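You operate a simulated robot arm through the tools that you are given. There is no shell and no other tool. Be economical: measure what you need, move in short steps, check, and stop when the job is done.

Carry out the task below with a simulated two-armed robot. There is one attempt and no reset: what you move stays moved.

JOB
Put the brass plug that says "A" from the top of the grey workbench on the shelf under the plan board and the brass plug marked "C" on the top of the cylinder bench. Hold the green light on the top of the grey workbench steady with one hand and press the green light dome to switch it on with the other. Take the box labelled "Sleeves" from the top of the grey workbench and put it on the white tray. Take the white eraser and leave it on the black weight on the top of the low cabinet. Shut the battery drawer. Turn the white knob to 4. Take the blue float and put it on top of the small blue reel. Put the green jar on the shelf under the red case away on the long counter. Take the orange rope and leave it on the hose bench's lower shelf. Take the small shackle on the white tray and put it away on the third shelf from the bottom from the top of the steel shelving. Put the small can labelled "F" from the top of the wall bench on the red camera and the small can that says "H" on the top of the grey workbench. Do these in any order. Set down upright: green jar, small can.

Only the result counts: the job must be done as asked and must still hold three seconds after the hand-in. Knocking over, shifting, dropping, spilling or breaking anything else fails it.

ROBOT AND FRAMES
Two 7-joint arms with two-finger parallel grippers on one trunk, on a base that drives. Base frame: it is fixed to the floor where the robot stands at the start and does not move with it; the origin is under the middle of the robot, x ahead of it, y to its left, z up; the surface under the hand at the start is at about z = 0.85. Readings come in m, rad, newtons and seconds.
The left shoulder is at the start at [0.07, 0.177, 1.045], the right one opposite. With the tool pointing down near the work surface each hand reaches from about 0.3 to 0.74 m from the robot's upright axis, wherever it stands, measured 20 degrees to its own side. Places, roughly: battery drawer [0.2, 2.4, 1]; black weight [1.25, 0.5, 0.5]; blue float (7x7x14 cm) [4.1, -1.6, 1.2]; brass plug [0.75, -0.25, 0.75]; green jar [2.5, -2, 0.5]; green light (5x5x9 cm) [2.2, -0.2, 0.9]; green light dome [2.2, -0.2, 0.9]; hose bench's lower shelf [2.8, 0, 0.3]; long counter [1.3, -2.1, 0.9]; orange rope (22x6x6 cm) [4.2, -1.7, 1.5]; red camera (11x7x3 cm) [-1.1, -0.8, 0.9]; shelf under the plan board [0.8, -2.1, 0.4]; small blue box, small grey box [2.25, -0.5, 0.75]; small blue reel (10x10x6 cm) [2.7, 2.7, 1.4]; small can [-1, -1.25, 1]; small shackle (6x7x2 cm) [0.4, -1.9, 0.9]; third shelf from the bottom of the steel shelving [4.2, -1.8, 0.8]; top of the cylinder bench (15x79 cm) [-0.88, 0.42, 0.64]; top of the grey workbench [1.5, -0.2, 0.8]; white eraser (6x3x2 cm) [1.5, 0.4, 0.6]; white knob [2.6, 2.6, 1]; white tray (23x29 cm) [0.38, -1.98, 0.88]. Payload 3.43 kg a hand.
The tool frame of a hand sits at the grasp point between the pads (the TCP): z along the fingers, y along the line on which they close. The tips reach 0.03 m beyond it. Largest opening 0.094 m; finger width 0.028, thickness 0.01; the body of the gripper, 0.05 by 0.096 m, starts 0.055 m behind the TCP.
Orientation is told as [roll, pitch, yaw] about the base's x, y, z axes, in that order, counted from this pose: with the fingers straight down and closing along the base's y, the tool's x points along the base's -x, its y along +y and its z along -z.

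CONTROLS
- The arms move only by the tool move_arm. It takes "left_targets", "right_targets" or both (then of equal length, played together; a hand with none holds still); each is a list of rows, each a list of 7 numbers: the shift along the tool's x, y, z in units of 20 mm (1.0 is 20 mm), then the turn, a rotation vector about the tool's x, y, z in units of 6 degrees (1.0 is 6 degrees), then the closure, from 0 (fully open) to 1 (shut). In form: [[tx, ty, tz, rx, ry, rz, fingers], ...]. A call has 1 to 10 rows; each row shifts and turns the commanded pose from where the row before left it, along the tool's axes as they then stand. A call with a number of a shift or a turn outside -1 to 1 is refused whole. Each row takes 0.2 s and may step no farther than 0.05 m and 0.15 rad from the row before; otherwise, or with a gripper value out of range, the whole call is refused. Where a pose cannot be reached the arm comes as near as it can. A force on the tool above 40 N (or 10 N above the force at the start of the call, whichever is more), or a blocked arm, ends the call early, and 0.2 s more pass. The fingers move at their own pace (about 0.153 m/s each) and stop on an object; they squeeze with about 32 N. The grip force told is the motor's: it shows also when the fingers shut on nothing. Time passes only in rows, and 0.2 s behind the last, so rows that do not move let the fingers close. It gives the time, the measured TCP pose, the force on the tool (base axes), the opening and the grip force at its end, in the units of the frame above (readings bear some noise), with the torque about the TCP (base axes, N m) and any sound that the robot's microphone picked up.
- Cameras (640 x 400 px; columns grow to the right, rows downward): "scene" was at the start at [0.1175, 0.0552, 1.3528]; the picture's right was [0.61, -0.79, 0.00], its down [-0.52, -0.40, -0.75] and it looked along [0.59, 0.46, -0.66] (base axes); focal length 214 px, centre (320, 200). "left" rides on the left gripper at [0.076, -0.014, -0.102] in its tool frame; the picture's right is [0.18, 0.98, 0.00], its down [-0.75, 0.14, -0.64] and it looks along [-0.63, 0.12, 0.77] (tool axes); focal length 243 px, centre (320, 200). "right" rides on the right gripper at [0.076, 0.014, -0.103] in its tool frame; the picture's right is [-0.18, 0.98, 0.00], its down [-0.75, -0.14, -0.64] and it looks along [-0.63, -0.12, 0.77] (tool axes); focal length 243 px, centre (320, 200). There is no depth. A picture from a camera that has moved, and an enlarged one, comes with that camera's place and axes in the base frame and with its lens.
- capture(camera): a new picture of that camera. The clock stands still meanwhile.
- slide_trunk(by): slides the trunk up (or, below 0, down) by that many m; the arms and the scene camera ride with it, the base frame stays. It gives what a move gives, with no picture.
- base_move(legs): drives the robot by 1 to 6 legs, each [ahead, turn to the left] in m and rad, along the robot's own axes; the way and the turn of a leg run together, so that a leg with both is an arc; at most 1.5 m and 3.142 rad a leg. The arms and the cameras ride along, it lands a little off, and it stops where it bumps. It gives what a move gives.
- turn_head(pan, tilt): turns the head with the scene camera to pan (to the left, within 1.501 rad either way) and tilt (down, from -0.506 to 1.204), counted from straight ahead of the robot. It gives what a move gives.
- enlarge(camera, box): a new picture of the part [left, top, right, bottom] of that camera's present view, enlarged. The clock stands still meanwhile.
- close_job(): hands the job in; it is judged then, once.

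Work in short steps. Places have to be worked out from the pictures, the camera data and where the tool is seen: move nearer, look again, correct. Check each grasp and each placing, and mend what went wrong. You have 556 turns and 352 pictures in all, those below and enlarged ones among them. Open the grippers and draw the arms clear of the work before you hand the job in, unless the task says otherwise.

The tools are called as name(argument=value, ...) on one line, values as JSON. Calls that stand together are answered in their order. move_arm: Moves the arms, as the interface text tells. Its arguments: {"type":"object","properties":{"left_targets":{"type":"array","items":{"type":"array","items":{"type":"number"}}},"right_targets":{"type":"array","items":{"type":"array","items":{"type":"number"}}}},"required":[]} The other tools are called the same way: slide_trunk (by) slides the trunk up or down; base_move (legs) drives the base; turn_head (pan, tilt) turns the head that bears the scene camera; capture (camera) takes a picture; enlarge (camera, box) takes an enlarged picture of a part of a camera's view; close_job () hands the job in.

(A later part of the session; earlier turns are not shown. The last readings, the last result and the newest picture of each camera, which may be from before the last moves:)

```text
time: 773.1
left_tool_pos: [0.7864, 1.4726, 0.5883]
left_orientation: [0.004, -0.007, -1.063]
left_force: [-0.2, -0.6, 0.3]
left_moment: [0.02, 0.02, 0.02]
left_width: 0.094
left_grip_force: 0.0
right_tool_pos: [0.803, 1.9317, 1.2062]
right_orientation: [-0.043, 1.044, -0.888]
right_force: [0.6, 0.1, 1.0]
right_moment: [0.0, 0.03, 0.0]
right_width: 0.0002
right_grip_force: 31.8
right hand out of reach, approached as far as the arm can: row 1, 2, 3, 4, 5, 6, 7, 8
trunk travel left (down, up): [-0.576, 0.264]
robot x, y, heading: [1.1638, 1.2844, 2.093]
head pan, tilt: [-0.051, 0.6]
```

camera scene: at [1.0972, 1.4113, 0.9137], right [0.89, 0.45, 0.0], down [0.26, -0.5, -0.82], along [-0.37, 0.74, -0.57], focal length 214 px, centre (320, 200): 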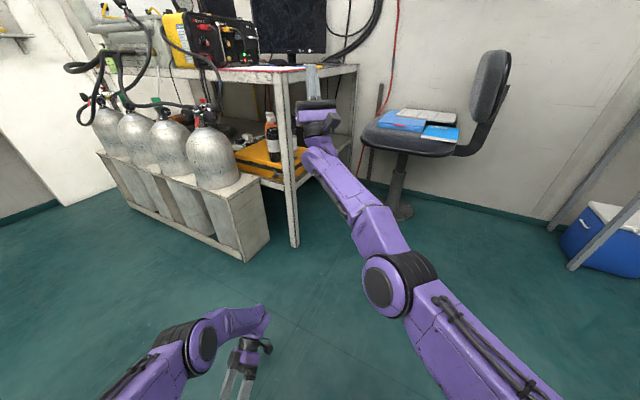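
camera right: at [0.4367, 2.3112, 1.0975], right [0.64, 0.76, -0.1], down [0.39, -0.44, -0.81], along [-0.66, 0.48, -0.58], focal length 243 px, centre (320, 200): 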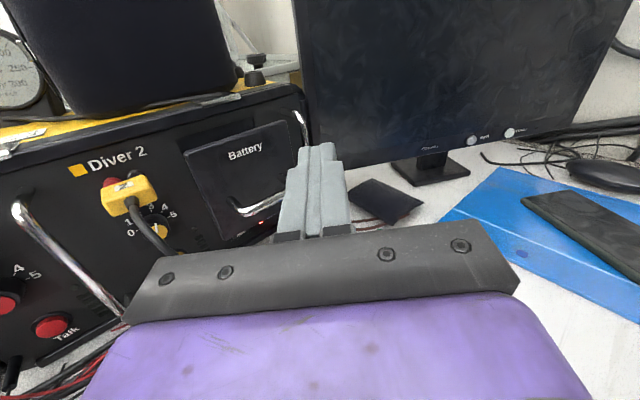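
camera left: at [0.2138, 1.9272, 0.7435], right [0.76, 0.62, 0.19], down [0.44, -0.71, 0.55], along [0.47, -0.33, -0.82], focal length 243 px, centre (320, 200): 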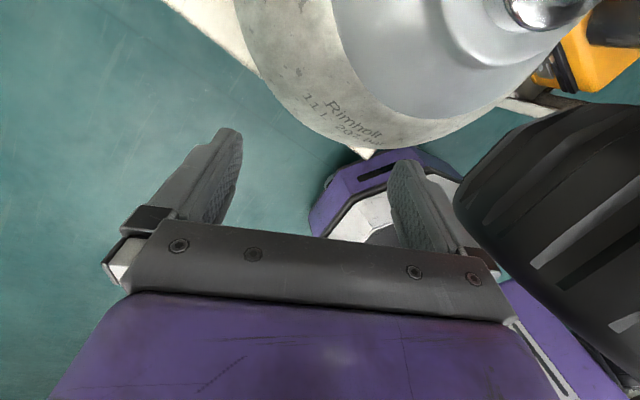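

Raise the trunk fully and the left hand further, then reverse into place to the right of the table.

slide_trunk(by=0.2)

move_arm(left_targets=[[0, 0, -1, 0, 0, 0, 0], [0, 0, -1, 0, 0, 0, 0], [0, 0, -1, 0, 0, 0, 0], [0, 0, -1, 0, 0, 0, 0], [0, 0, -1, 0, 0, 0, 0], [0, 0, -1, 0, 0, 0, 0], [0, 0, -1, 0, 0, 0, 0], [0, 0, -1, 0, 0, 0, 0], [0, 0, -1, 0, 0, 0, 0], [0, 0, -1, 0, 0, 0, 0]], right_targets=[[0, 0, 0, 0, -0.5, 0, 1], [0, 0, 0, 0, -0.5, 0, 1], [0, 0, 0, 0, -0.5, 0, 1], [0, 0, 0, 0, -0.5, 0, 1], [0, 0, 0, 0, 0, 0, 1], [0, 0, 0, 0, 0, 0, 1], [0, 0, 0, 0, 0, 0, 1], [0, 0, 0, 0, 0, 0, 1], [0, 0, 0, 0, 0, 0, 1], [0, 0, 0, 0, 0, 0, 1]])

base_move(legs=[[0, 1.4], [0, 1.39], [-0.8, 0], [0, -1.0], [0, -1.05]])

turn_head(pan=0.0, tilt=0.6)

capture(camera="scene")

```text
time: 775.2
left_tool_pos: [0.7861, 1.4729, 0.7875]
left_orientation: [0.003, -0.008, -1.063]
left_force: [0.0, 1.2, -0.4]
left_moment: [0.0, 0.0, -0.01]
left_width: 0.094
left_grip_force: 0.0
right_tool_pos: [0.7999, 1.9305, 1.406]
right_orientation: [-0.041, 1.043, -0.888]
right_force: [0.5, -0.3, -0.1]
right_moment: [0.01, 0.04, -0.02]
right_width: 0.0
right_grip_force: 32.0
trunk travel left (down, up): [-0.776, 0.064]
robot x, y, heading: [1.1614, 1.2849, 2.09]
head pan, tilt: [-0.051, 0.6]
```

```text
time: 777.5
left_tool_pos: [0.7869, 1.4707, 0.99]
left_orientation: [0.006, -0.007, -1.062]
left_force: [0.4, -0.3, -0.1]
left_moment: [0.0, 0.0, -0.01]
left_width: 0.0942
left_grip_force: 0.1
right_tool_pos: [0.8091, 1.9132, 1.3987]
right_orientation: [-0.037, 0.94, -0.879]
right_force: [0.1, -0.3, -0.6]
right_moment: [-0.02, 0.02, 0.0]
right_width: 0.0
right_grip_force: 32.0
right hand out of reach, approached as far as the arm can: row 1, 2, 3, 4
trunk travel left (down, up): [-0.776, 0.064]
robot x, y, heading: [1.1648, 1.2857, 2.089]
head pan, tilt: [-0.051, 0.6]
```

```text
time: 793.6
left_tool_pos: [0.6315, 1.9297, 0.9888]
left_orientation: [0.005, -0.009, -0.301]
left_force: [0.4, 0.0, 0.2]
left_moment: [0.02, 0.02, -0.02]
left_width: 0.0941
left_grip_force: 0.1
right_tool_pos: [0.3423, 2.2639, 1.3978]
right_orientation: [-0.035, 0.941, -0.119]
right_force: [-0.2, -1.2, -0.6]
right_moment: [-0.03, -0.02, -0.02]
right_width: 0.0002
right_grip_force: 31.6
trunk travel left (down, up): [-0.776, 0.064]
robot x, y, heading: [1.0301, 2.0514, 2.855]
head pan, tilt: [-0.051, 0.6]
```

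```text
time: 794.3
left_tool_pos: [0.629, 1.9295, 0.9893]
left_orientation: [0.005, -0.009, -0.301]
left_force: [0.8, -0.8, 0.5]
left_moment: [0.01, 0.0, 0.03]
left_width: 0.094
left_grip_force: 0.1
right_tool_pos: [0.342, 2.2638, 1.398]
right_orientation: [-0.035, 0.938, -0.118]
right_force: [0.4, 0.0, -0.2]
right_moment: [0.01, 0.0, 0.0]
right_width: 0.0
right_grip_force: 31.8
trunk travel left (down, up): [-0.776, 0.064]
robot x, y, heading: [1.0335, 2.0578, 2.854]
head pan, tilt: [0.0, 0.6]
```

```text
73 pictures are left
camera scene: at [0.8988, 2.0962, 1.5137], right [0.29, 0.96, 0.0], down [0.54, -0.16, -0.82], along [-0.79, 0.24, -0.57], focal length 214 px, centre (320, 200)
```

scene: 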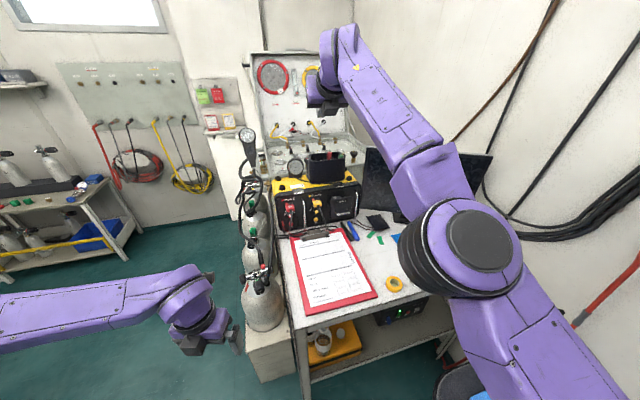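

Good position, arm well above the table. Zoom on the drawer.

enlarge(camera="scene", box=[270, 160, 390, 250])

```text
4.44 times, centred on (330, 205) of scene
camera zoom: at [0.8988, 2.0962, 1.5137], right [0.29, 0.96, 0.0], down [0.54, -0.16, -0.82], along [-0.79, 0.24, -0.57], focal length 953 px, centre (276, 178)
```

zoom: 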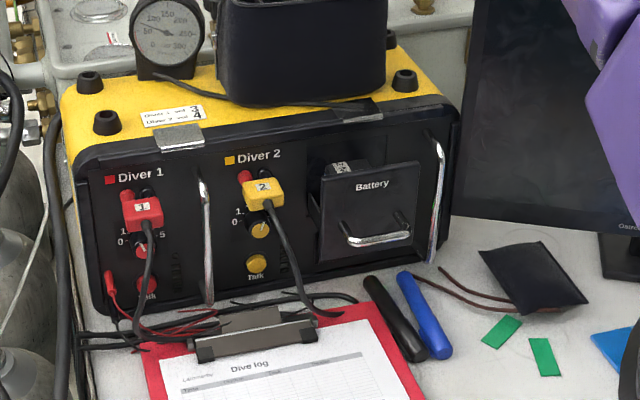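

Lower the right hand in front of the drawer with the arm only (20 cm, shifting 12 cm right).

move_arm(right_targets=[[-0.8, 0.6, 0.59, 0, 0, 0, 1], [-0.8, 0.6, 0.59, 0, 0, 0, 1], [-0.8, 0.6, 0.59, 0, 0, 0, 1], [-0.8, 0.6, 0.59, 0, 0, 0, 1], [-0.8, 0.6, 0.59, 0, 0, 0, 1], [-0.8, 0.6, 0.59, 0, 0, 0, 1], [-0.8, 0.6, 0.59, 0, 0, 0, 1], [-0.8, 0.6, 0.59, 0, 0, 0, 1], [-0.8, 0.6, 0.59, 0, 0, 0, 1], [-0.8, 0.6, 0.59, 0, 0, 0, 1]])

move_arm(right_targets=[[-0.8, 0, 0.59, 0, 0, 0, 1], [-0.8, 0, 0.59, 0, 0, 0, 1], [-0.8, 0, 0.59, 0, 0, 0, 1], [-0.8, 0, 0.59, 0, 0, 0, 1], [-0.8, 0, 0.59, 0, 0, 0, 1], [-0.8, 0, 0.59, 0, 0, 0, 1]])

capture(camera="scene")

```text
time: 796.5
left_tool_pos: [0.6296, 1.9282, 0.9892]
left_orientation: [0.003, -0.011, -0.3]
left_force: [0.1, -0.7, 0.1]
left_moment: [0.0, 0.01, -0.02]
left_width: 0.0941
left_grip_force: 0.1
right_tool_pos: [0.3316, 2.3557, 1.2478]
right_orientation: [-0.036, 0.94, -0.12]
right_force: [-0.6, 0.3, 0.7]
right_moment: [0.0, -0.02, 0.02]
right_width: 0.0
right_grip_force: 32.5
right hand out of reach, approached as far as the arm can: row 1, 2, 3, 4, 5
trunk travel left (down, up): [-0.776, 0.064]
robot x, y, heading: [1.0293, 2.052, 2.856]
head pan, tilt: [0.0, 0.6]
```

```text
time: 797.9
left_tool_pos: [0.6299, 1.9307, 0.989]
left_orientation: [0.005, -0.009, -0.299]
left_force: [0.6, -0.7, -1.1]
left_moment: [0.01, 0.0, 0.01]
left_width: 0.0937
left_grip_force: 0.0
right_tool_pos: [0.3342, 2.3521, 1.1287]
right_orientation: [-0.033, 0.938, -0.12]
right_force: [1.2, 0.4, 0.2]
right_moment: [-0.02, -0.03, -0.04]
right_width: 0.0001
right_grip_force: 32.0
trunk travel left (down, up): [-0.776, 0.064]
robot x, y, heading: [1.0297, 2.0603, 2.854]
head pan, tilt: [0.0, 0.6]
```

```text
71 pictures are left
camera scene: at [0.8986, 2.0965, 1.5137], right [0.28, 0.96, 0.0], down [0.54, -0.16, -0.82], along [-0.79, 0.24, -0.57], focal length 214 px, centre (320, 200)
```

scene: 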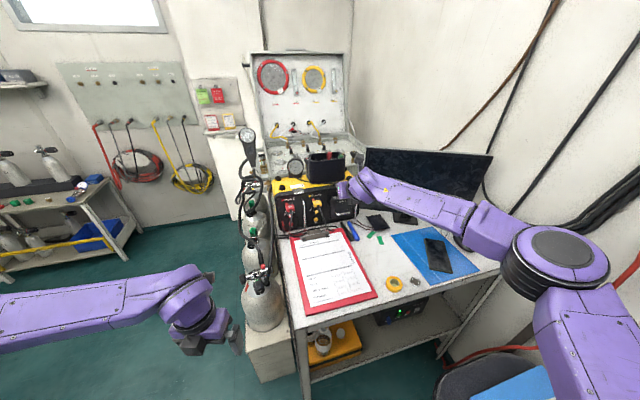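

move_arm(right_targets=[[-0.8, 0.4, 0.59, 0, 0, 0, 1], [-0.8, 0.4, 0.59, 0, 0, 0, 1], [-0.8, 0.4, 0.59, 0, 0, 0, 1], [-0.8, 0.4, 0.59, 0, 0, 0, 1], [-0.8, 0, 0.59, 0, 0, 0, 1], [-0.7, 0, 0.5, 0, 0, 0, 1], [0, 0, 0, 0, 0, 0, 1]])

enlarge(camera="scene", box=[270, 150, 510, 300])

capture(camera="right")

```text
time: 799.5
left_tool_pos: [0.6302, 1.9289, 0.9901]
left_orientation: [0.006, -0.008, -0.301]
left_force: [-0.3, 0.9, 0.4]
left_moment: [0.0, 0.0, 0.03]
left_width: 0.0939
left_grip_force: 0.1
right_tool_pos: [0.3366, 2.384, 1.0103]
right_orientation: [-0.035, 0.94, -0.118]
right_force: [-0.1, 0.1, 0.4]
right_moment: [0.01, 0.02, 0.0]
right_width: 0.0
right_grip_force: 32.6
trunk travel left (down, up): [-0.776, 0.064]
robot x, y, heading: [1.0318, 2.0536, 2.851]
head pan, tilt: [0.0, 0.6]
```

```text
2.67 times, centred on (390, 225) of scene
camera zoom: at [0.8989, 2.0963, 1.5137], right [0.28, 0.96, 0.0], down [0.54, -0.16, -0.83], along [-0.79, 0.24, -0.56], focal length 572 px, centre (133, 133)
```

zoom: 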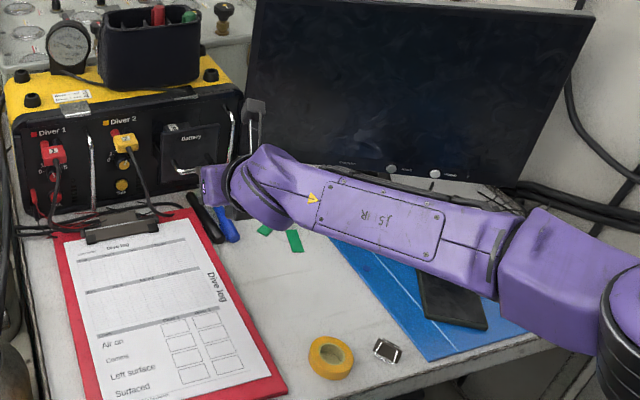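

```text
69 pictures are left
camera right: at [0.376, 2.397, 1.1329], right [0.2, 0.97, -0.17], down [0.95, -0.23, -0.23], along [-0.26, -0.12, -0.96], focal length 243 px, centre (320, 200)
```

right: 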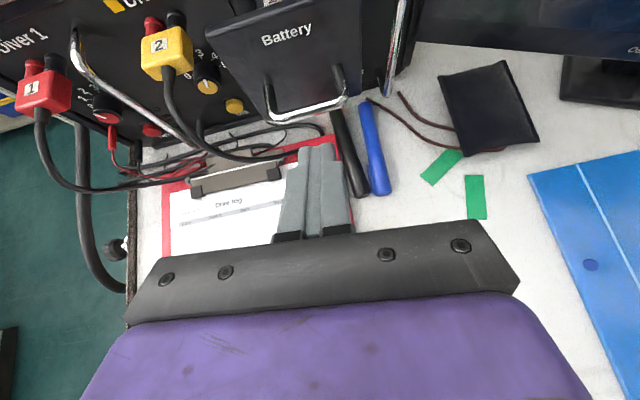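

Push with the base: shift 2.4 cm left first, then drive ahead.

move_arm(right_targets=[[0, -0.8, 0, 0, 0, 0, 1], [0, -0.8, 0, 0, 0, 0, 1], [0, 0, 0, 0, 0, 0, 1]])

base_move(legs=[[0.13, 0]])

capture(camera="right")

```text
time: 800.3
left_tool_pos: [0.6302, 1.9292, 0.989]
left_orientation: [0.006, -0.006, -0.299]
left_force: [-0.2, 0.1, 0.4]
left_moment: [0.01, 0.01, 0.01]
left_width: 0.0939
left_grip_force: 0.1
right_tool_pos: [0.3326, 2.3502, 1.011]
right_orientation: [-0.037, 0.938, -0.119]
right_force: [0.4, 0.1, 0.0]
right_moment: [0.0, 0.02, 0.0]
right_width: 0.0
right_grip_force: 32.4
trunk travel left (down, up): [-0.776, 0.064]
robot x, y, heading: [1.0296, 2.0531, 2.85]
head pan, tilt: [0.0, 0.6]
```

```text
time: 801.5
left_tool_pos: [0.5075, 1.9672, 0.9887]
left_orientation: [0.005, -0.009, -0.306]
left_force: [-0.1, -0.3, 0.6]
left_moment: [-0.03, -0.03, -0.02]
left_width: 0.0939
left_grip_force: 0.1
right_tool_pos: [0.2124, 2.3906, 1.0123]
right_orientation: [-0.034, 0.94, -0.125]
right_force: [0.0, 0.2, 0.3]
right_moment: [0.01, 0.01, 0.03]
right_width: 0.0001
right_grip_force: 31.8
trunk travel left (down, up): [-0.776, 0.064]
robot x, y, heading: [0.9082, 2.0929, 2.846]
head pan, tilt: [0.0, 0.6]
```

```text
68 pictures are left
camera right: at [0.2523, 2.4035, 1.1334], right [0.2, 0.96, -0.17], down [0.94, -0.24, -0.23], along [-0.26, -0.11, -0.96], focal length 243 px, centre (320, 200)
```

right: 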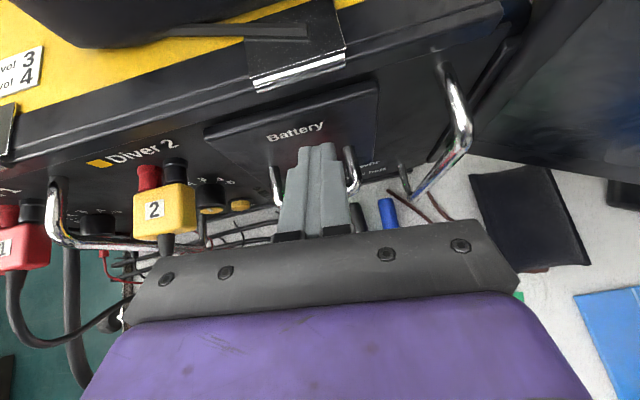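

Drawer has gone in a good way. Push a bit more until it stops.

base_move(legs=[[0.025, 0]])

base_move(legs=[[0.02, 0]])

capture(camera="right")

```text
time: 802.4
left_tool_pos: [0.5016, 1.9722, 0.9925]
left_orientation: [0.003, 0.0, -0.308]
left_force: [0.3, 0.2, -0.3]
left_moment: [0.01, 0.01, 0.03]
left_width: 0.0941
left_grip_force: 0.1
right_tool_pos: [0.2078, 2.3906, 1.0126]
right_orientation: [-0.037, 0.939, -0.123]
right_force: [25.2, -2.9, 9.9]
right_moment: [-0.09, 0.15, 0.06]
right_width: 0.0001
right_grip_force: 32.1
trunk travel left (down, up): [-0.776, 0.064]
robot x, y, heading: [0.8991, 2.0945, 2.843]
head pan, tilt: [0.0, 0.6]
stopped in leg 1: the force on the tool passed its limit at 51 N (the readings are from after the stop); the commanded pose is now the measured one
```

```text
time: 803.1
left_tool_pos: [0.4999, 1.9729, 0.9924]
left_orientation: [0.002, 0.0, -0.311]
left_force: [-0.5, -0.2, 0.5]
left_moment: [-0.01, 0.05, -0.01]
left_width: 0.0938
left_grip_force: 0.0
right_tool_pos: [0.2082, 2.3918, 1.013]
right_orientation: [-0.042, 0.932, -0.131]
right_force: [34.9, -0.7, 14.2]
right_moment: [-0.05, 0.2, 0.06]
right_width: 0.0
right_grip_force: 32.3
trunk travel left (down, up): [-0.776, 0.064]
robot x, y, heading: [0.8976, 2.0952, 2.84]
head pan, tilt: [0.0, 0.6]
stopped in leg 1: the force on the tool passed its limit at 52 N (the readings are from after the stop); the commanded pose is now the measured one
```

```text
67 pictures are left
camera right: at [0.2479, 2.4057, 1.1342], right [0.2, 0.96, -0.17], down [0.95, -0.24, -0.22], along [-0.25, -0.12, -0.96], focal length 243 px, centre (320, 200)
```

right: 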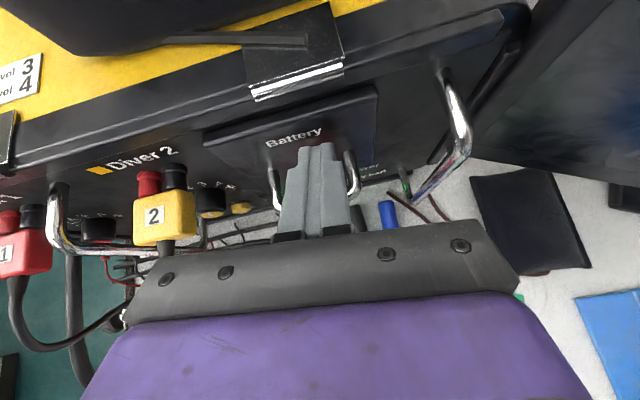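

The drawer is firmly shut. Back off, lift the hand, and look at the result.

base_move(legs=[[-0.15, 0]])

move_arm(right_targets=[[0.8, 0, -0.59, 0, 0, 0, 1], [0.8, 0, -0.59, 0, 0, 0, 1], [0.8, 0, -0.59, 0, 0, 0, 1], [0.8, 0, -0.59, 0, 0, 0, 1], [0.8, 0, -0.59, 0, 0, 0, 1], [0.8, 0, -0.59, 0, 0, 0, 1], [0.8, 0, -0.59, 0, 0, 0, 1], [0.8, 0, -0.59, 0, 0, 0, 1], [0.8, 0, -0.59, 0, 0, 0, 1], [0.8, 0, -0.59, 0, 0, 0, 1]])

enlarge(camera="scene", box=[270, 150, 390, 240])

```text
time: 804.5
left_tool_pos: [0.6324, 1.9307, 0.9896]
left_orientation: [0.003, -0.01, -0.305]
left_force: [0.9, 0.3, -0.1]
left_moment: [0.02, 0.01, -0.03]
left_width: 0.0941
left_grip_force: 0.1
right_tool_pos: [0.3387, 2.3503, 1.0026]
right_orientation: [-0.046, 0.922, -0.129]
right_force: [-0.2, 0.6, 0.0]
right_moment: [0.03, -0.01, 0.01]
right_width: 0.0001
right_grip_force: 32.1
trunk travel left (down, up): [-0.776, 0.064]
robot x, y, heading: [1.0377, 2.0491, 2.844]
head pan, tilt: [0.0, 0.6]
```

```text
time: 806.7
left_tool_pos: [0.633, 1.9301, 0.9907]
left_orientation: [0.007, -0.009, -0.308]
left_force: [0.4, -0.1, -0.5]
left_moment: [-0.01, -0.02, 0.02]
left_width: 0.0938
left_grip_force: 0.1
right_tool_pos: [0.3396, 2.3559, 1.2022]
right_orientation: [-0.038, 0.925, -0.124]
right_force: [0.8, -0.1, -0.2]
right_moment: [0.02, -0.01, 0.02]
right_width: 0.0001
right_grip_force: 32.0
trunk travel left (down, up): [-0.776, 0.064]
robot x, y, heading: [1.0359, 2.048, 2.848]
head pan, tilt: [0.0, 0.6]
```

```text
4.44 times, centred on (330, 195) of scene
camera zoom: at [0.9033, 2.0951, 1.5137], right [0.29, 0.96, 0.0], down [0.54, -0.17, -0.83], along [-0.79, 0.24, -0.56], focal length 953 px, centre (276, 222)
```

zoom: 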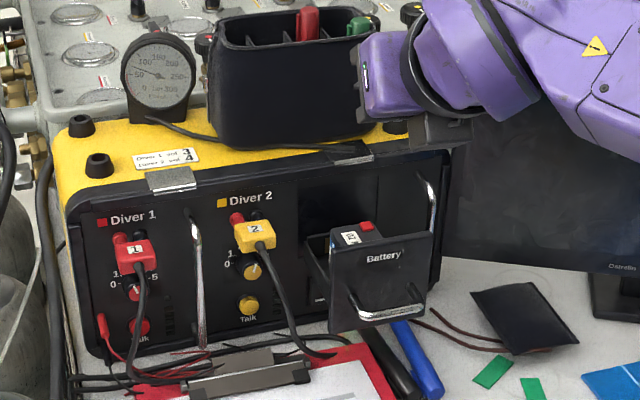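

The fingers had hooked the handle and pulled it open again. Repeat: back a little, lower, push shut, then lift straight up before backing away.

base_move(legs=[[-0.07, 0]])

move_arm(right_targets=[[-0.8, 0, 0.59, 0, 0, 0, 1], [-0.8, 0, 0.59, 0, 0, 0, 1], [-0.8, 0, 0.59, 0, 0, 0, 1], [-0.8, 0, 0.59, 0, 0, 0, 1], [-0.8, 0, 0.59, 0, 0, 0, 1], [-0.8, 0, 0.59, 0, 0, 0, 1], [-0.8, 0, 0.59, 0, 0, 0, 1], [-0.8, 0, 0.59, 0, 0, 0, 1], [-0.8, 0, 0.59, 0, 0, 0, 1], [0, 0, 0, 0, 0, 0, 1]])

capture(camera="right")

```text
time: 807.7
left_tool_pos: [0.6975, 1.91, 0.9877]
left_orientation: [0.006, -0.011, -0.308]
left_force: [0.3, -0.4, 0.5]
left_moment: [-0.01, 0.0, -0.01]
left_width: 0.0943
left_grip_force: 0.0
right_tool_pos: [0.4043, 2.3383, 1.2001]
right_orientation: [-0.042, 0.92, -0.131]
right_force: [0.7, -0.9, -0.8]
right_moment: [0.01, 0.02, 0.0]
right_width: 0.0001
right_grip_force: 31.7
trunk travel left (down, up): [-0.776, 0.064]
robot x, y, heading: [1.1024, 2.0314, 2.843]
head pan, tilt: [0.0, 0.6]
```

```text
time: 809.9
left_tool_pos: [0.6975, 1.9094, 0.9889]
left_orientation: [0.005, -0.008, -0.308]
left_force: [0.0, -0.5, -0.5]
left_moment: [-0.01, -0.01, 0.04]
left_width: 0.0938
left_grip_force: 0.1
right_tool_pos: [0.4076, 2.3335, 1.0224]
right_orientation: [-0.041, 0.925, -0.129]
right_force: [-0.5, -1.2, 1.0]
right_moment: [0.04, 0.02, 0.0]
right_width: 0.0
right_grip_force: 31.8
trunk travel left (down, up): [-0.776, 0.064]
robot x, y, heading: [1.1024, 2.0333, 2.84]
head pan, tilt: [0.0, 0.6]
```

```text
65 pictures are left
camera right: at [0.446, 2.3459, 1.1447], right [0.21, 0.96, -0.17], down [0.95, -0.24, -0.21], along [-0.24, -0.12, -0.96], focal length 243 px, centre (320, 200)
```

right: 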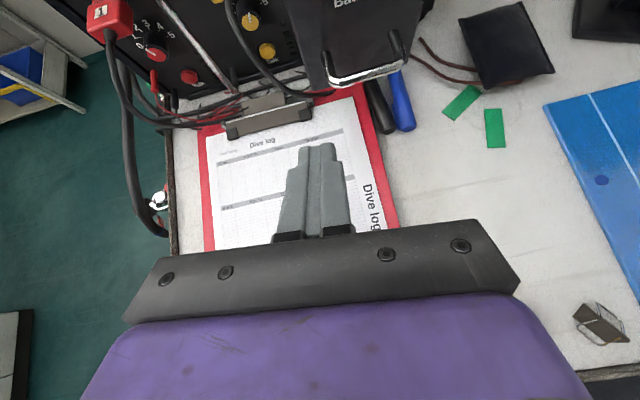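

Use a lower approach: tips under the handle bar onto the plate's lower part, so a straight retreat can't hook it. Lower 6.5 cm and push.

move_arm(right_targets=[[-0.8, 0.3, 0.59, 0, 0, 0, 1], [-0.8, 0.3, 0.59, 0, 0, 0, 1], [-0.8, 0, 0.59, 0, 0, 0, 1], [-0.2, 0, 0.15, 0, 0, 0, 1], [0, 0, 0, 0, 0, 0, 1]])

base_move(legs=[[0.22, 0]])

base_move(legs=[[0.03, 0]])

capture(camera="right")

```text
time: 811.1
left_tool_pos: [0.6979, 1.9098, 0.9902]
left_orientation: [0.005, -0.009, -0.308]
left_force: [0.1, -0.1, -0.8]
left_moment: [-0.02, -0.01, -0.01]
left_width: 0.0941
left_grip_force: 0.0
right_tool_pos: [0.4104, 2.343, 0.9565]
right_orientation: [-0.042, 0.924, -0.13]
right_force: [-0.4, -0.3, 0.7]
right_moment: [0.01, -0.01, -0.02]
right_width: 0.0003
right_grip_force: 31.7
trunk travel left (down, up): [-0.776, 0.064]
robot x, y, heading: [1.1031, 2.0312, 2.838]
head pan, tilt: [0.0, 0.6]
```

```text
time: 812.8
left_tool_pos: [0.4928, 1.9753, 0.9904]
left_orientation: [0.006, -0.009, -0.313]
left_force: [-0.5, 0.2, 0.8]
left_moment: [0.01, -0.02, 0.01]
left_width: 0.0939
left_grip_force: 0.1
right_tool_pos: [0.2099, 2.4069, 0.9495]
right_orientation: [-0.044, 0.908, -0.132]
right_force: [1.7, 0.3, -0.3]
right_moment: [-0.04, 0.0, -0.01]
right_width: 0.0
right_grip_force: 32.1
trunk travel left (down, up): [-0.776, 0.064]
robot x, y, heading: [0.8925, 2.0954, 2.836]
head pan, tilt: [0.0, 0.6]
stopped in leg 1: the force on the tool passed its limit at 57 N (the readings are from after the stop); the commanded pose is now the measured one
```

```text
time: 813.6
left_tool_pos: [0.488, 1.9786, 0.9924]
left_orientation: [0.006, -0.001, -0.315]
left_force: [0.2, -0.8, -1.0]
left_moment: [0.01, 0.03, -0.01]
left_width: 0.0941
left_grip_force: 0.0
right_tool_pos: [0.2086, 2.4075, 0.95]
right_orientation: [-0.046, 0.902, -0.135]
right_force: [26.6, -2.0, 13.2]
right_moment: [-0.06, 0.2, 0.08]
right_width: 0.0
right_grip_force: 31.9
trunk travel left (down, up): [-0.776, 0.064]
robot x, y, heading: [0.8881, 2.0968, 2.83]
head pan, tilt: [0.0, 0.6]
stopped in leg 1: the force on the tool passed its limit at 59 N (the readings are from after the stop); the commanded pose is now the measured one
```

```text
64 pictures are left
camera right: at [0.2443, 2.4221, 1.0731], right [0.21, 0.96, -0.17], down [0.95, -0.24, -0.19], along [-0.22, -0.13, -0.97], focal length 243 px, centre (320, 200)
```

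right: 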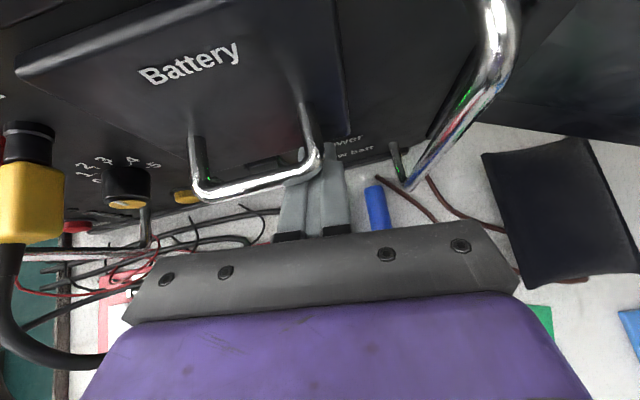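

Shut against its stop. Retreat straight back with the arm and check.

move_arm(right_targets=[[-0.62, 0, -0.78, 0, 0, 0, 1], [-0.62, 0, -0.78, 0, 0, 0, 1], [-0.62, 0, -0.78, 0, 0, 0, 1], [-0.62, 0, -0.78, 0, 0, 0, 1]])

base_move(legs=[[-0.12, 0]])

enlarge(camera="scene", box=[270, 150, 390, 240])

```text
time: 814.6
left_tool_pos: [0.4817, 1.9798, 0.9891]
left_orientation: [0.004, -0.008, -0.313]
left_force: [0.4, 0.0, 0.0]
left_moment: [0.01, 0.03, 0.03]
left_width: 0.0941
left_grip_force: 0.1
right_tool_pos: [0.2829, 2.4009, 0.9438]
right_orientation: [-0.045, 0.897, -0.132]
right_force: [-0.3, 0.3, 0.5]
right_moment: [-0.02, 0.01, -0.03]
right_width: 0.0
right_grip_force: 31.5
trunk travel left (down, up): [-0.776, 0.064]
robot x, y, heading: [0.8871, 2.1012, 2.834]
head pan, tilt: [0.0, 0.6]
```

```text
time: 815.9
left_tool_pos: [0.6003, 1.9412, 0.9889]
left_orientation: [0.006, -0.008, -0.318]
left_force: [0.1, 0.8, -0.1]
left_moment: [-0.01, -0.01, 0.0]
left_width: 0.0942
left_grip_force: 0.0
right_tool_pos: [0.4015, 2.3642, 0.9433]
right_orientation: [-0.045, 0.894, -0.135]
right_force: [-0.3, -0.2, 0.1]
right_moment: [0.0, 0.03, 0.02]
right_width: 0.0
right_grip_force: 32.4
trunk travel left (down, up): [-0.776, 0.064]
robot x, y, heading: [1.0052, 2.0627, 2.831]
head pan, tilt: [0.0, 0.6]
```

```text
4.44 times, centred on (330, 195) of scene
camera zoom: at [0.8713, 2.1063, 1.5135], right [0.31, 0.95, 0.0], down [0.54, -0.17, -0.82], along [-0.79, 0.25, -0.57], focal length 953 px, centre (276, 222)
```

zoom: 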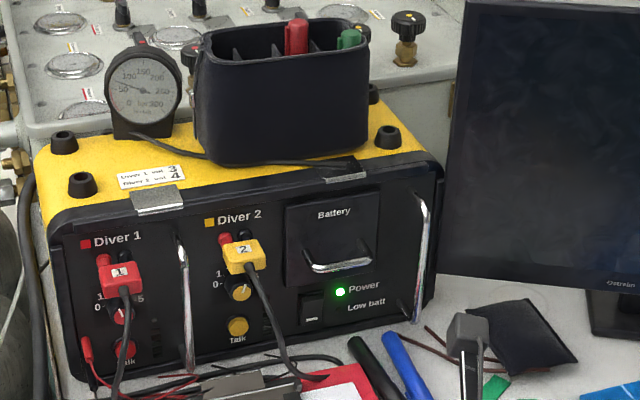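

Drawer shut, flush ("Low batt" light off). Raise the hand and drive to the low cabinet for the eraser.

move_arm(right_targets=[[0.78, 0, -0.62, 0, 0, 0, 1], [0.78, 0, -0.62, 0, 0, 0, 1], [0.78, 0, -0.62, 0, 0, 0, 1], [0.78, 0, -0.62, 0, 0, 0, 1], [0.78, 0, -0.62, 0, 0, 0, 1], [0.78, 0, -0.62, 0, 0, 0, 1], [0.78, 0, -0.62, 0, 0, 0, 1], [0.78, 0, -0.62, 0, 0, 0, 1], [0.78, 0, -0.62, 0, 0, 0, 1], [0.78, 0, -0.62, 0, 0, 0, 1]])

base_move(legs=[[-0.35, 0], [0, 2.0], [0.72, 0]])

move_arm(right_targets=[[-0.5, 0, -0.3, 0, -1, 0, 0], [-0.5, 0, -0.3, 0, -1, 0, 0], [-0.5, 0, -0.3, 0, -1, 0, 0], [-0.5, 0, 0, 0, -1, 0, 0], [-0.5, 0, 0, 0, -1, 0, 0], [-0.5, 0, 0, 0, -1, 0, 0], [-0.5, 0, 0, 0, -1, 0, 0], [-0.5, 0, 0, 0, -1, 0, 0], [-0.5, 0, 0, 0, -0.5, 0, 0]])

capture(camera="scene")

```text
time: 818.1
left_tool_pos: [0.6011, 1.9422, 0.9893]
left_orientation: [0.006, -0.009, -0.314]
left_force: [-0.3, -0.1, 0.0]
left_moment: [-0.01, -0.02, 0.03]
left_width: 0.0939
left_grip_force: 0.1
right_tool_pos: [0.4031, 2.3714, 1.1423]
right_orientation: [-0.044, 0.894, -0.133]
right_force: [-0.1, 0.1, 0.0]
right_moment: [0.01, -0.03, 0.02]
right_width: 0.0002
right_grip_force: 31.8
trunk travel left (down, up): [-0.776, 0.064]
robot x, y, heading: [1.0053, 2.0574, 2.829]
head pan, tilt: [0.0, 0.6]
```

```text
time: 828.8
left_tool_pos: [1.7264, 0.9213, 0.9902]
left_orientation: [0.004, -0.009, 1.709]
left_force: [0.2, 0.2, 0.0]
left_moment: [0.01, -0.01, 0.0]
left_width: 0.0939
left_grip_force: 0.1
right_tool_pos: [1.4251, 0.5548, 1.1423]
right_orientation: [-0.045, 0.896, 1.891]
right_force: [-0.6, -1.2, 0.6]
right_moment: [0.0, 0.0, -0.01]
right_width: 0.0
right_grip_force: 31.8
trunk travel left (down, up): [-0.776, 0.064]
robot x, y, heading: [1.4429, 1.2317, -1.426]
head pan, tilt: [0.0, 0.6]
```

```text
time: 830.8
left_tool_pos: [1.726, 0.9217, 0.9895]
left_orientation: [0.007, -0.008, 1.708]
left_force: [-0.3, 0.3, 0.0]
left_moment: [0.0, 0.0, 0.01]
left_width: 0.094
left_grip_force: 0.0
right_tool_pos: [1.3961, 0.6386, 1.1143]
right_orientation: [-0.028, 0.003, 1.925]
right_force: [-0.1, 0.5, 0.8]
right_moment: [0.04, -0.01, -0.01]
right_width: 0.0941
right_grip_force: 0.0
trunk travel left (down, up): [-0.776, 0.064]
robot x, y, heading: [1.4449, 1.2313, -1.425]
head pan, tilt: [0.0, 0.6]
```

```text
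62 pictures are left
camera scene: at [1.4635, 1.0974, 1.5137], right [-0.99, -0.14, 0.0], down [-0.08, 0.56, -0.83], along [0.12, -0.82, -0.56], focal length 214 px, centre (320, 200)
```

scene: 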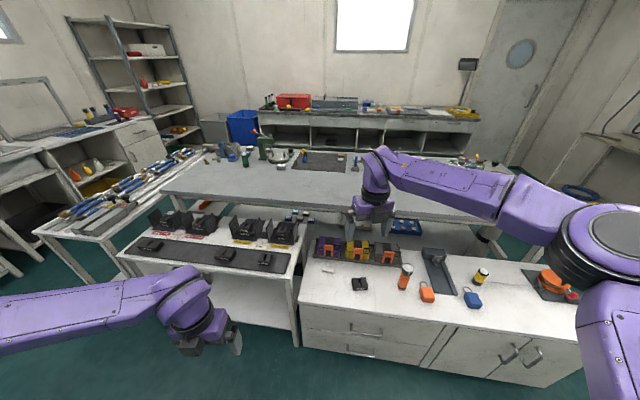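

enlarge(camera="scene", box=[290, 230, 450, 330])

```text
4.00 times, centred on (370, 280) of scene
camera zoom: at [1.4635, 1.0974, 1.5137], right [-0.99, -0.14, 0.0], down [-0.08, 0.56, -0.83], along [0.12, -0.82, -0.56], focal length 858 px, centre (120, -120)
```

zoom: 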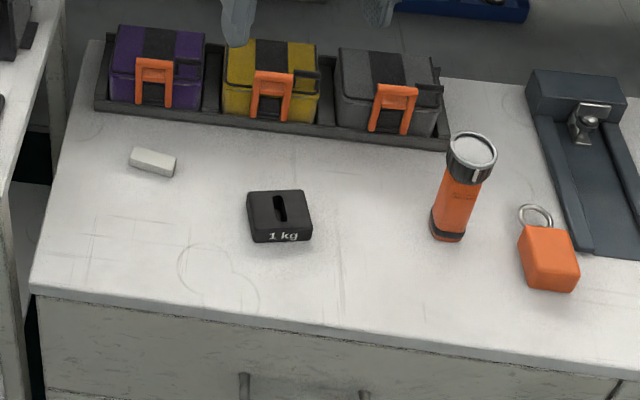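

Eraser at ≈(1.529,0.363), 1 kg weight at ≈(1.365,0.425). Drive in, align the hand with the eraser's long axis, and lower the trunk.

base_move(legs=[[0.2, 0]])

move_arm(right_targets=[[0, 0, 0, 0, 0, 1, 0], [0, 0, 0, 0, 0, 1, 0], [0, 0, 0, 0, 0, 1, 0], [0, 0, 0, 0, 0, 1, 0], [0, 0, 0, 0, 0, 1, 0], [0, 0, 0, 0, 0, 1, 0]])

slide_trunk(by=-0.33)

capture(camera="right")

```text
time: 832.4
left_tool_pos: [1.7553, 0.7274, 0.9904]
left_orientation: [0.005, -0.006, 1.713]
left_force: [0.6, 0.3, 0.8]
left_moment: [0.03, 0.0, 0.04]
left_width: 0.0941
left_grip_force: 0.1
right_tool_pos: [1.4258, 0.4446, 1.1148]
right_orientation: [-0.029, 0.008, 1.926]
right_force: [0.0, 0.4, -0.7]
right_moment: [0.03, 0.0, 0.01]
right_width: 0.0938
right_grip_force: 0.1
trunk travel left (down, up): [-0.776, 0.064]
robot x, y, heading: [1.4723, 1.0344, -1.423]
head pan, tilt: [0.0, 0.6]
```

```text
time: 833.8
left_tool_pos: [1.7548, 0.7271, 0.9888]
left_orientation: [0.006, -0.009, 1.712]
left_force: [0.1, 0.6, 0.6]
left_moment: [0.0, 0.0, -0.03]
left_width: 0.0943
left_grip_force: 0.0
right_tool_pos: [1.426, 0.4437, 1.1148]
right_orientation: [-0.027, -0.013, 1.298]
right_force: [0.2, 0.5, 0.6]
right_moment: [0.01, 0.02, -0.07]
right_width: 0.0937
right_grip_force: 0.1
trunk travel left (down, up): [-0.776, 0.064]
robot x, y, heading: [1.4711, 1.04, -1.424]
head pan, tilt: [0.0, 0.6]
```

```text
time: 837.0
left_tool_pos: [1.7553, 0.7273, 0.6609]
left_orientation: [0.004, -0.007, 1.714]
left_force: [0.6, 0.0, -0.4]
left_moment: [0.01, -0.03, -0.01]
left_width: 0.0941
left_grip_force: 0.1
right_tool_pos: [1.4257, 0.4429, 0.7837]
right_orientation: [-0.026, -0.012, 1.301]
right_force: [0.4, 0.1, -0.9]
right_moment: [0.02, 0.03, -0.01]
right_width: 0.0938
right_grip_force: 0.1
trunk travel left (down, up): [-0.446, 0.394]
robot x, y, heading: [1.4706, 1.0348, -1.423]
head pan, tilt: [0.0, 0.6]
```

```text
60 pictures are left
camera right: at [1.3897, 0.3737, 0.8858], right [-0.9, 0.44, -0.02], down [0.32, 0.69, 0.65], along [0.3, 0.58, -0.76], focal length 243 px, centre (320, 200)
```

right: 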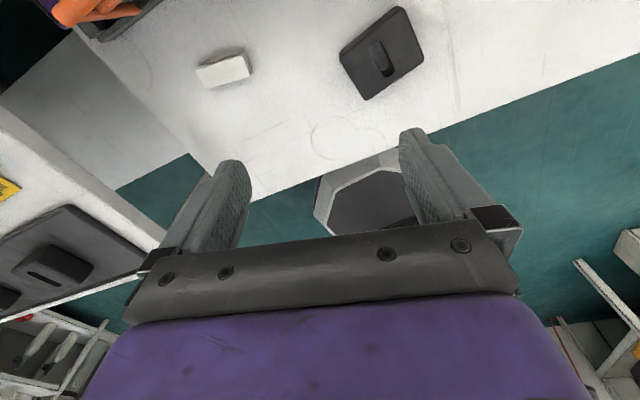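

Move over the eraser and descend.

move_arm(right_targets=[[0.35, -1, 0.3, 0, 0, 0, 0], [0.35, -1, 0.5, 0, 0, 0, 0], [0.35, -1, 0.7, 0, 0, 0, 0], [0.35, -1, 1, 0, 0, 0, 0], [0.35, -1, 1, 0, 0, 0, 0], [0, -0.9, 1, 0, 0, 0, 0], [0, 0, 1, 0, 0, 0, 0], [0, 0, 1, 0, 0, 0, 0], [0, 0, 1, 0, 0, 0, 0], [0, 0, 0, 0, 0, 0, 0]])

capture(camera="right")

```text
time: 839.2
left_tool_pos: [1.7543, 0.7284, 0.66]
left_orientation: [0.006, -0.009, 1.711]
left_force: [-0.3, 0.0, -0.5]
left_moment: [0.01, -0.01, -0.03]
left_width: 0.094
left_grip_force: 0.1
right_tool_pos: [1.5366, 0.3796, 0.6347]
right_orientation: [-0.026, -0.012, 1.3]
right_force: [0.5, 0.3, -0.3]
right_moment: [0.04, -0.03, -0.03]
right_width: 0.0939
right_grip_force: 0.0
trunk travel left (down, up): [-0.446, 0.394]
robot x, y, heading: [1.4728, 1.0387, -1.422]
head pan, tilt: [0.0, 0.6]
```

```text
59 pictures are left
camera right: at [1.4996, 0.3094, 0.7369], right [-0.9, 0.44, -0.02], down [0.32, 0.69, 0.65], along [0.31, 0.58, -0.76], focal length 243 px, centre (320, 200)
```

right: 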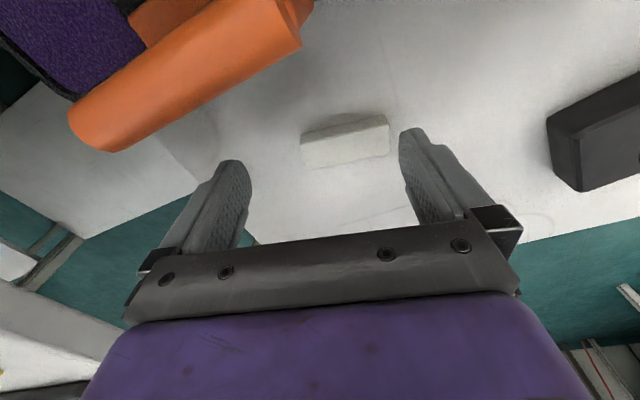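

Adjust 1.5 cm (away from the case handle) and lower 4.5 cm; then close.

move_arm(right_targets=[[-0.5, 0.74, 0.3, 0, 0, 0, 0], [0, 0, 0.8, 0, 0, 0, 0.1], [0, 0, 0.8, 0, 0, 0, 0.1], [0, 0, 0.35, 0, 0, 0, 0.1], [0, 0, 0, 0, 0, 0, 1], [0, 0, 0, 0, 0, 0, 1], [0, 0, 0, 0, 0, 0, 1], [0, 0, 0, 0, 0, 0, 1]])

capture(camera="right")

```text
time: 840.0
left_tool_pos: [1.7544, 0.7305, 0.6616]
left_orientation: [0.007, -0.004, 1.711]
left_force: [0.0, -0.1, 0.3]
left_moment: [0.01, 0.01, 0.02]
left_width: 0.094
left_grip_force: 0.0
right_tool_pos: [1.5261, 0.3915, 0.6116]
right_orientation: [-0.034, -0.003, 1.292]
right_force: [-0.5, 16.5, 25.1]
right_moment: [0.72, 1.39, -0.99]
right_width: 0.0873
right_grip_force: 1.9
trunk travel left (down, up): [-0.446, 0.394]
robot x, y, heading: [1.47, 1.0391, -1.428]
head pan, tilt: [0.0, 0.6]
stopped in row 4 (right hand): the force on the tool passed its limit at 48 N (the readings are from after the stop); the commanded pose is now the measured one
```

```text
58 pictures are left
camera right: at [1.4885, 0.3224, 0.7137], right [-0.89, 0.45, -0.03], down [0.32, 0.69, 0.65], along [0.31, 0.57, -0.76], focal length 243 px, centre (320, 200)
```

right: 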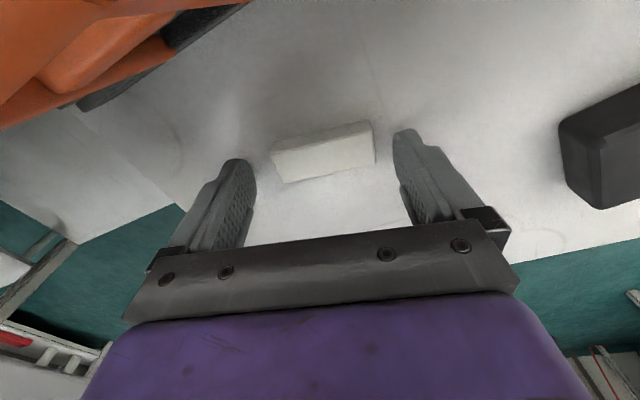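

The cabinet top is at ≈0.58, so the eraser is at (1.52,0.378). Raise 3 mm, shift, and close.

move_arm(right_targets=[[0, 0, -0.2, 0, 0, 0, 0.1], [0.7, 0.17, 0, 0, 0, 0, 0.1], [0, 0, 0, 0, 0, 0, 0.5], [0, 0, 0, 0, 0, 0, 1], [0, 0, 0, 0, 0, 0, 1], [0, 0, 0, 0, 0, 0, 1]])

capture(camera="right")

```text
time: 841.4
left_tool_pos: [1.7545, 0.728, 0.66]
left_orientation: [0.004, -0.007, 1.712]
left_force: [-0.3, -1.2, -0.6]
left_moment: [0.02, -0.02, -0.01]
left_width: 0.0941
left_grip_force: 0.0
right_tool_pos: [1.5151, 0.3757, 0.6112]
right_orientation: [-0.033, 0.0, 1.295]
right_force: [-15.8, -1.1, 16.2]
right_moment: [0.12, 1.07, 0.22]
right_width: 0.0571
right_grip_force: 32.0
trunk travel left (down, up): [-0.446, 0.394]
robot x, y, heading: [1.4723, 1.0386, -1.427]
head pan, tilt: [0.0, 0.6]
```

```text
57 pictures are left
camera right: at [1.478, 0.3069, 0.7135], right [-0.9, 0.44, -0.03], down [0.32, 0.69, 0.65], along [0.31, 0.57, -0.76], focal length 243 px, centre (320, 200)
```

right: 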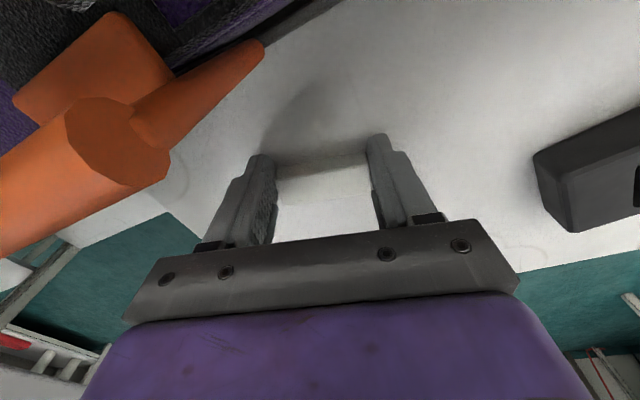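

Eraser gripped. Lift and carry it over the weight.

move_arm(right_targets=[[0, 0, -1, 0, 0, 0, 1], [0, 0, -1, 0, 0, 0, 1], [-0.2, 0.5, -1, 0, 0, 0, 1], [-0.2, 1, -1, 0, 0, 0, 1], [-0.2, 1, 0, 0, 0, 0, 1], [-0.2, 1, 0, 0, 0, 0, 1], [-0.2, 1, 0, 0, 0, 0, 1], [-0.1, 1, 0, 0, 0, 0, 1], [0, 1, 0, 0, 0, 0, 1], [0, 1, 0, 0, 0, 0, 1]])

capture(camera="right")

```text
time: 843.6
left_tool_pos: [1.7548, 0.7281, 0.6591]
left_orientation: [0.005, -0.009, 1.712]
left_force: [0.6, 0.8, -0.4]
left_moment: [0.0, -0.01, -0.01]
left_width: 0.0939
left_grip_force: 0.0
right_tool_pos: [1.377, 0.439, 0.685]
right_orientation: [-0.033, -0.006, 1.294]
right_force: [-0.4, -0.1, -0.4]
right_moment: [-0.05, 0.01, -0.01]
right_width: 0.057
right_grip_force: 32.6
trunk travel left (down, up): [-0.446, 0.394]
robot x, y, heading: [1.4722, 1.0372, -1.428]
head pan, tilt: [0.0, 0.6]
```

```text
56 pictures are left
camera right: at [1.3394, 0.3705, 0.7877], right [-0.9, 0.44, -0.03], down [0.32, 0.69, 0.65], along [0.31, 0.57, -0.76], focal length 243 px, centre (320, 200)
```

right: 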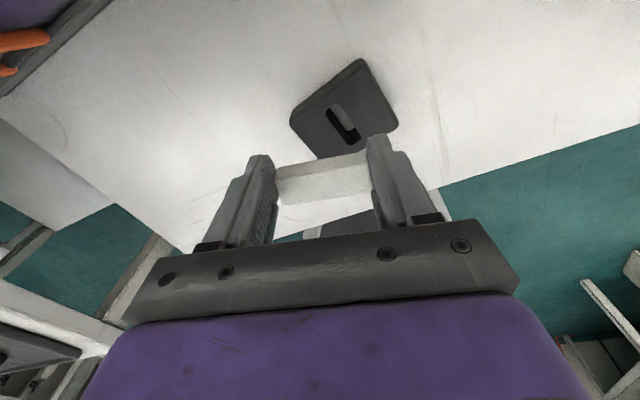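

move_arm(right_targets=[[0.56, 0.88, 0, 0, 0, 0, 1], [0, 0, 0.8, 0, 0, 0, 1], [0, 0, 0.4, 0, 0, 0, 1], [0, 0, 0, 0, 0, 0, 1]])

move_arm(right_targets=[[0, 0, 0.25, 0, 0, 0, 1], [0, 0, 0, 0, 0, 0, 1]])

capture(camera="right")

```text
time: 844.6
left_tool_pos: [1.7561, 0.7281, 0.6601]
left_orientation: [0.005, -0.009, 1.713]
left_force: [-0.5, -0.5, 0.3]
left_moment: [0.0, 0.05, 0.01]
left_width: 0.0942
left_grip_force: 0.0
right_tool_pos: [1.3567, 0.4324, 0.6616]
right_orientation: [-0.031, -0.004, 1.295]
right_force: [0.2, 0.9, -0.3]
right_moment: [0.0, 0.0, 0.03]
right_width: 0.057
right_grip_force: 31.7
trunk travel left (down, up): [-0.446, 0.394]
robot x, y, heading: [1.4717, 1.0363, -1.434]
head pan, tilt: [0.0, 0.6]
```

```text
time: 845.2
left_tool_pos: [1.755, 0.7273, 0.6604]
left_orientation: [0.005, -0.008, 1.712]
left_force: [0.5, 0.4, 0.5]
left_moment: [-0.02, -0.02, -0.02]
left_width: 0.0939
left_grip_force: 0.1
right_tool_pos: [1.3585, 0.4339, 0.6556]
right_orientation: [-0.03, -0.005, 1.296]
right_force: [0.0, -0.2, 0.1]
right_moment: [0.0, -0.02, 0.03]
right_width: 0.0567
right_grip_force: 32.1
trunk travel left (down, up): [-0.446, 0.394]
robot x, y, heading: [1.4683, 1.0369, -1.427]
head pan, tilt: [0.0, 0.6]
```

```text
55 pictures are left
camera right: at [1.3211, 0.3636, 0.7579], right [-0.9, 0.44, -0.03], down [0.32, 0.69, 0.65], along [0.31, 0.57, -0.76], focal length 243 px, centre (320, 200)
```

right: 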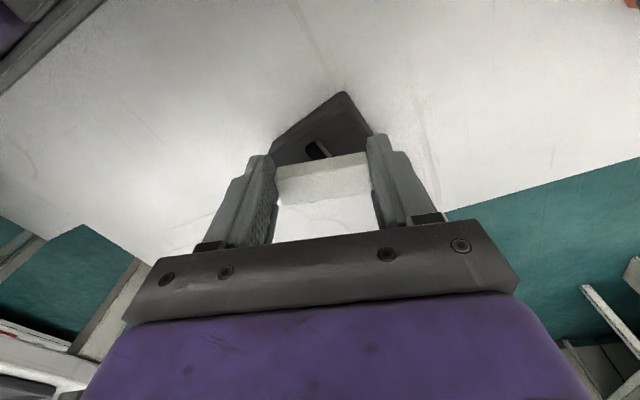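

Aligned over the weight. Lower in small steps to contact.

move_arm(right_targets=[[0, 0, 0.25, 0, 0, 0, 1], [0, 0, 0, 0, 0, 0, 1]])

move_arm(right_targets=[[0, 0, 0.2, 0, 0, 0, 1], [0, 0, 0, 0, 0, 0, 1]])

move_arm(right_targets=[[0, 0, 0.2, 0, 0, 0, 1], [0, 0, 0, 0, 0, 0, 1]])

move_arm(right_targets=[[0, 0, 0.2, 0, 0, 0, 1], [0, 0, 0, 0, 0, 0, 1]])

```text
time: 845.8
left_tool_pos: [1.7538, 0.7263, 0.6593]
left_orientation: [0.004, -0.009, 1.712]
left_force: [0.1, -0.5, 0.2]
left_moment: [0.01, 0.0, 0.01]
left_width: 0.094
left_grip_force: 0.1
right_tool_pos: [1.3583, 0.4322, 0.6508]
right_orientation: [-0.03, -0.006, 1.296]
right_force: [-0.7, 0.1, -0.2]
right_moment: [-0.01, 0.01, 0.02]
right_width: 0.0569
right_grip_force: 32.1
trunk travel left (down, up): [-0.446, 0.394]
robot x, y, heading: [1.4709, 1.0377, -1.423]
head pan, tilt: [0.0, 0.6]
```

```text
time: 846.4
left_tool_pos: [1.7557, 0.7263, 0.6605]
left_orientation: [0.006, -0.009, 1.713]
left_force: [-1.1, -0.6, -0.2]
left_moment: [0.02, -0.01, 0.02]
left_width: 0.0939
left_grip_force: 0.1
right_tool_pos: [1.3578, 0.4329, 0.6465]
right_orientation: [-0.032, -0.005, 1.296]
right_force: [0.8, -0.3, -0.1]
right_moment: [0.0, -0.02, 0.0]
right_width: 0.0568
right_grip_force: 32.0
trunk travel left (down, up): [-0.446, 0.394]
robot x, y, heading: [1.4734, 1.0369, -1.424]
head pan, tilt: [0.0, 0.6]
```

```text
time: 847.0
left_tool_pos: [1.7558, 0.7268, 0.6605]
left_orientation: [0.005, -0.008, 1.712]
left_force: [0.9, 0.1, -0.6]
left_moment: [0.0, 0.0, -0.01]
left_width: 0.0939
left_grip_force: 0.1
right_tool_pos: [1.3582, 0.4323, 0.6413]
right_orientation: [-0.03, -0.005, 1.294]
right_force: [-0.5, 0.3, -0.7]
right_moment: [-0.01, 0.0, -0.02]
right_width: 0.057
right_grip_force: 31.8
trunk travel left (down, up): [-0.446, 0.394]
robot x, y, heading: [1.4698, 1.0322, -1.421]
head pan, tilt: [0.0, 0.6]
```

```text
time: 847.6
left_tool_pos: [1.755, 0.727, 0.66]
left_orientation: [0.005, -0.006, 1.711]
left_force: [-0.5, -0.2, 0.4]
left_moment: [0.0, -0.04, -0.01]
left_width: 0.0941
left_grip_force: 0.1
right_tool_pos: [1.3582, 0.4323, 0.6399]
right_orientation: [-0.032, -0.002, 1.297]
right_force: [-1.3, -0.4, 5.7]
right_moment: [0.06, 0.16, 0.04]
right_width: 0.057
right_grip_force: 32.0
trunk travel left (down, up): [-0.446, 0.394]
robot x, y, heading: [1.4713, 1.0396, -1.425]
head pan, tilt: [0.0, 0.6]
```

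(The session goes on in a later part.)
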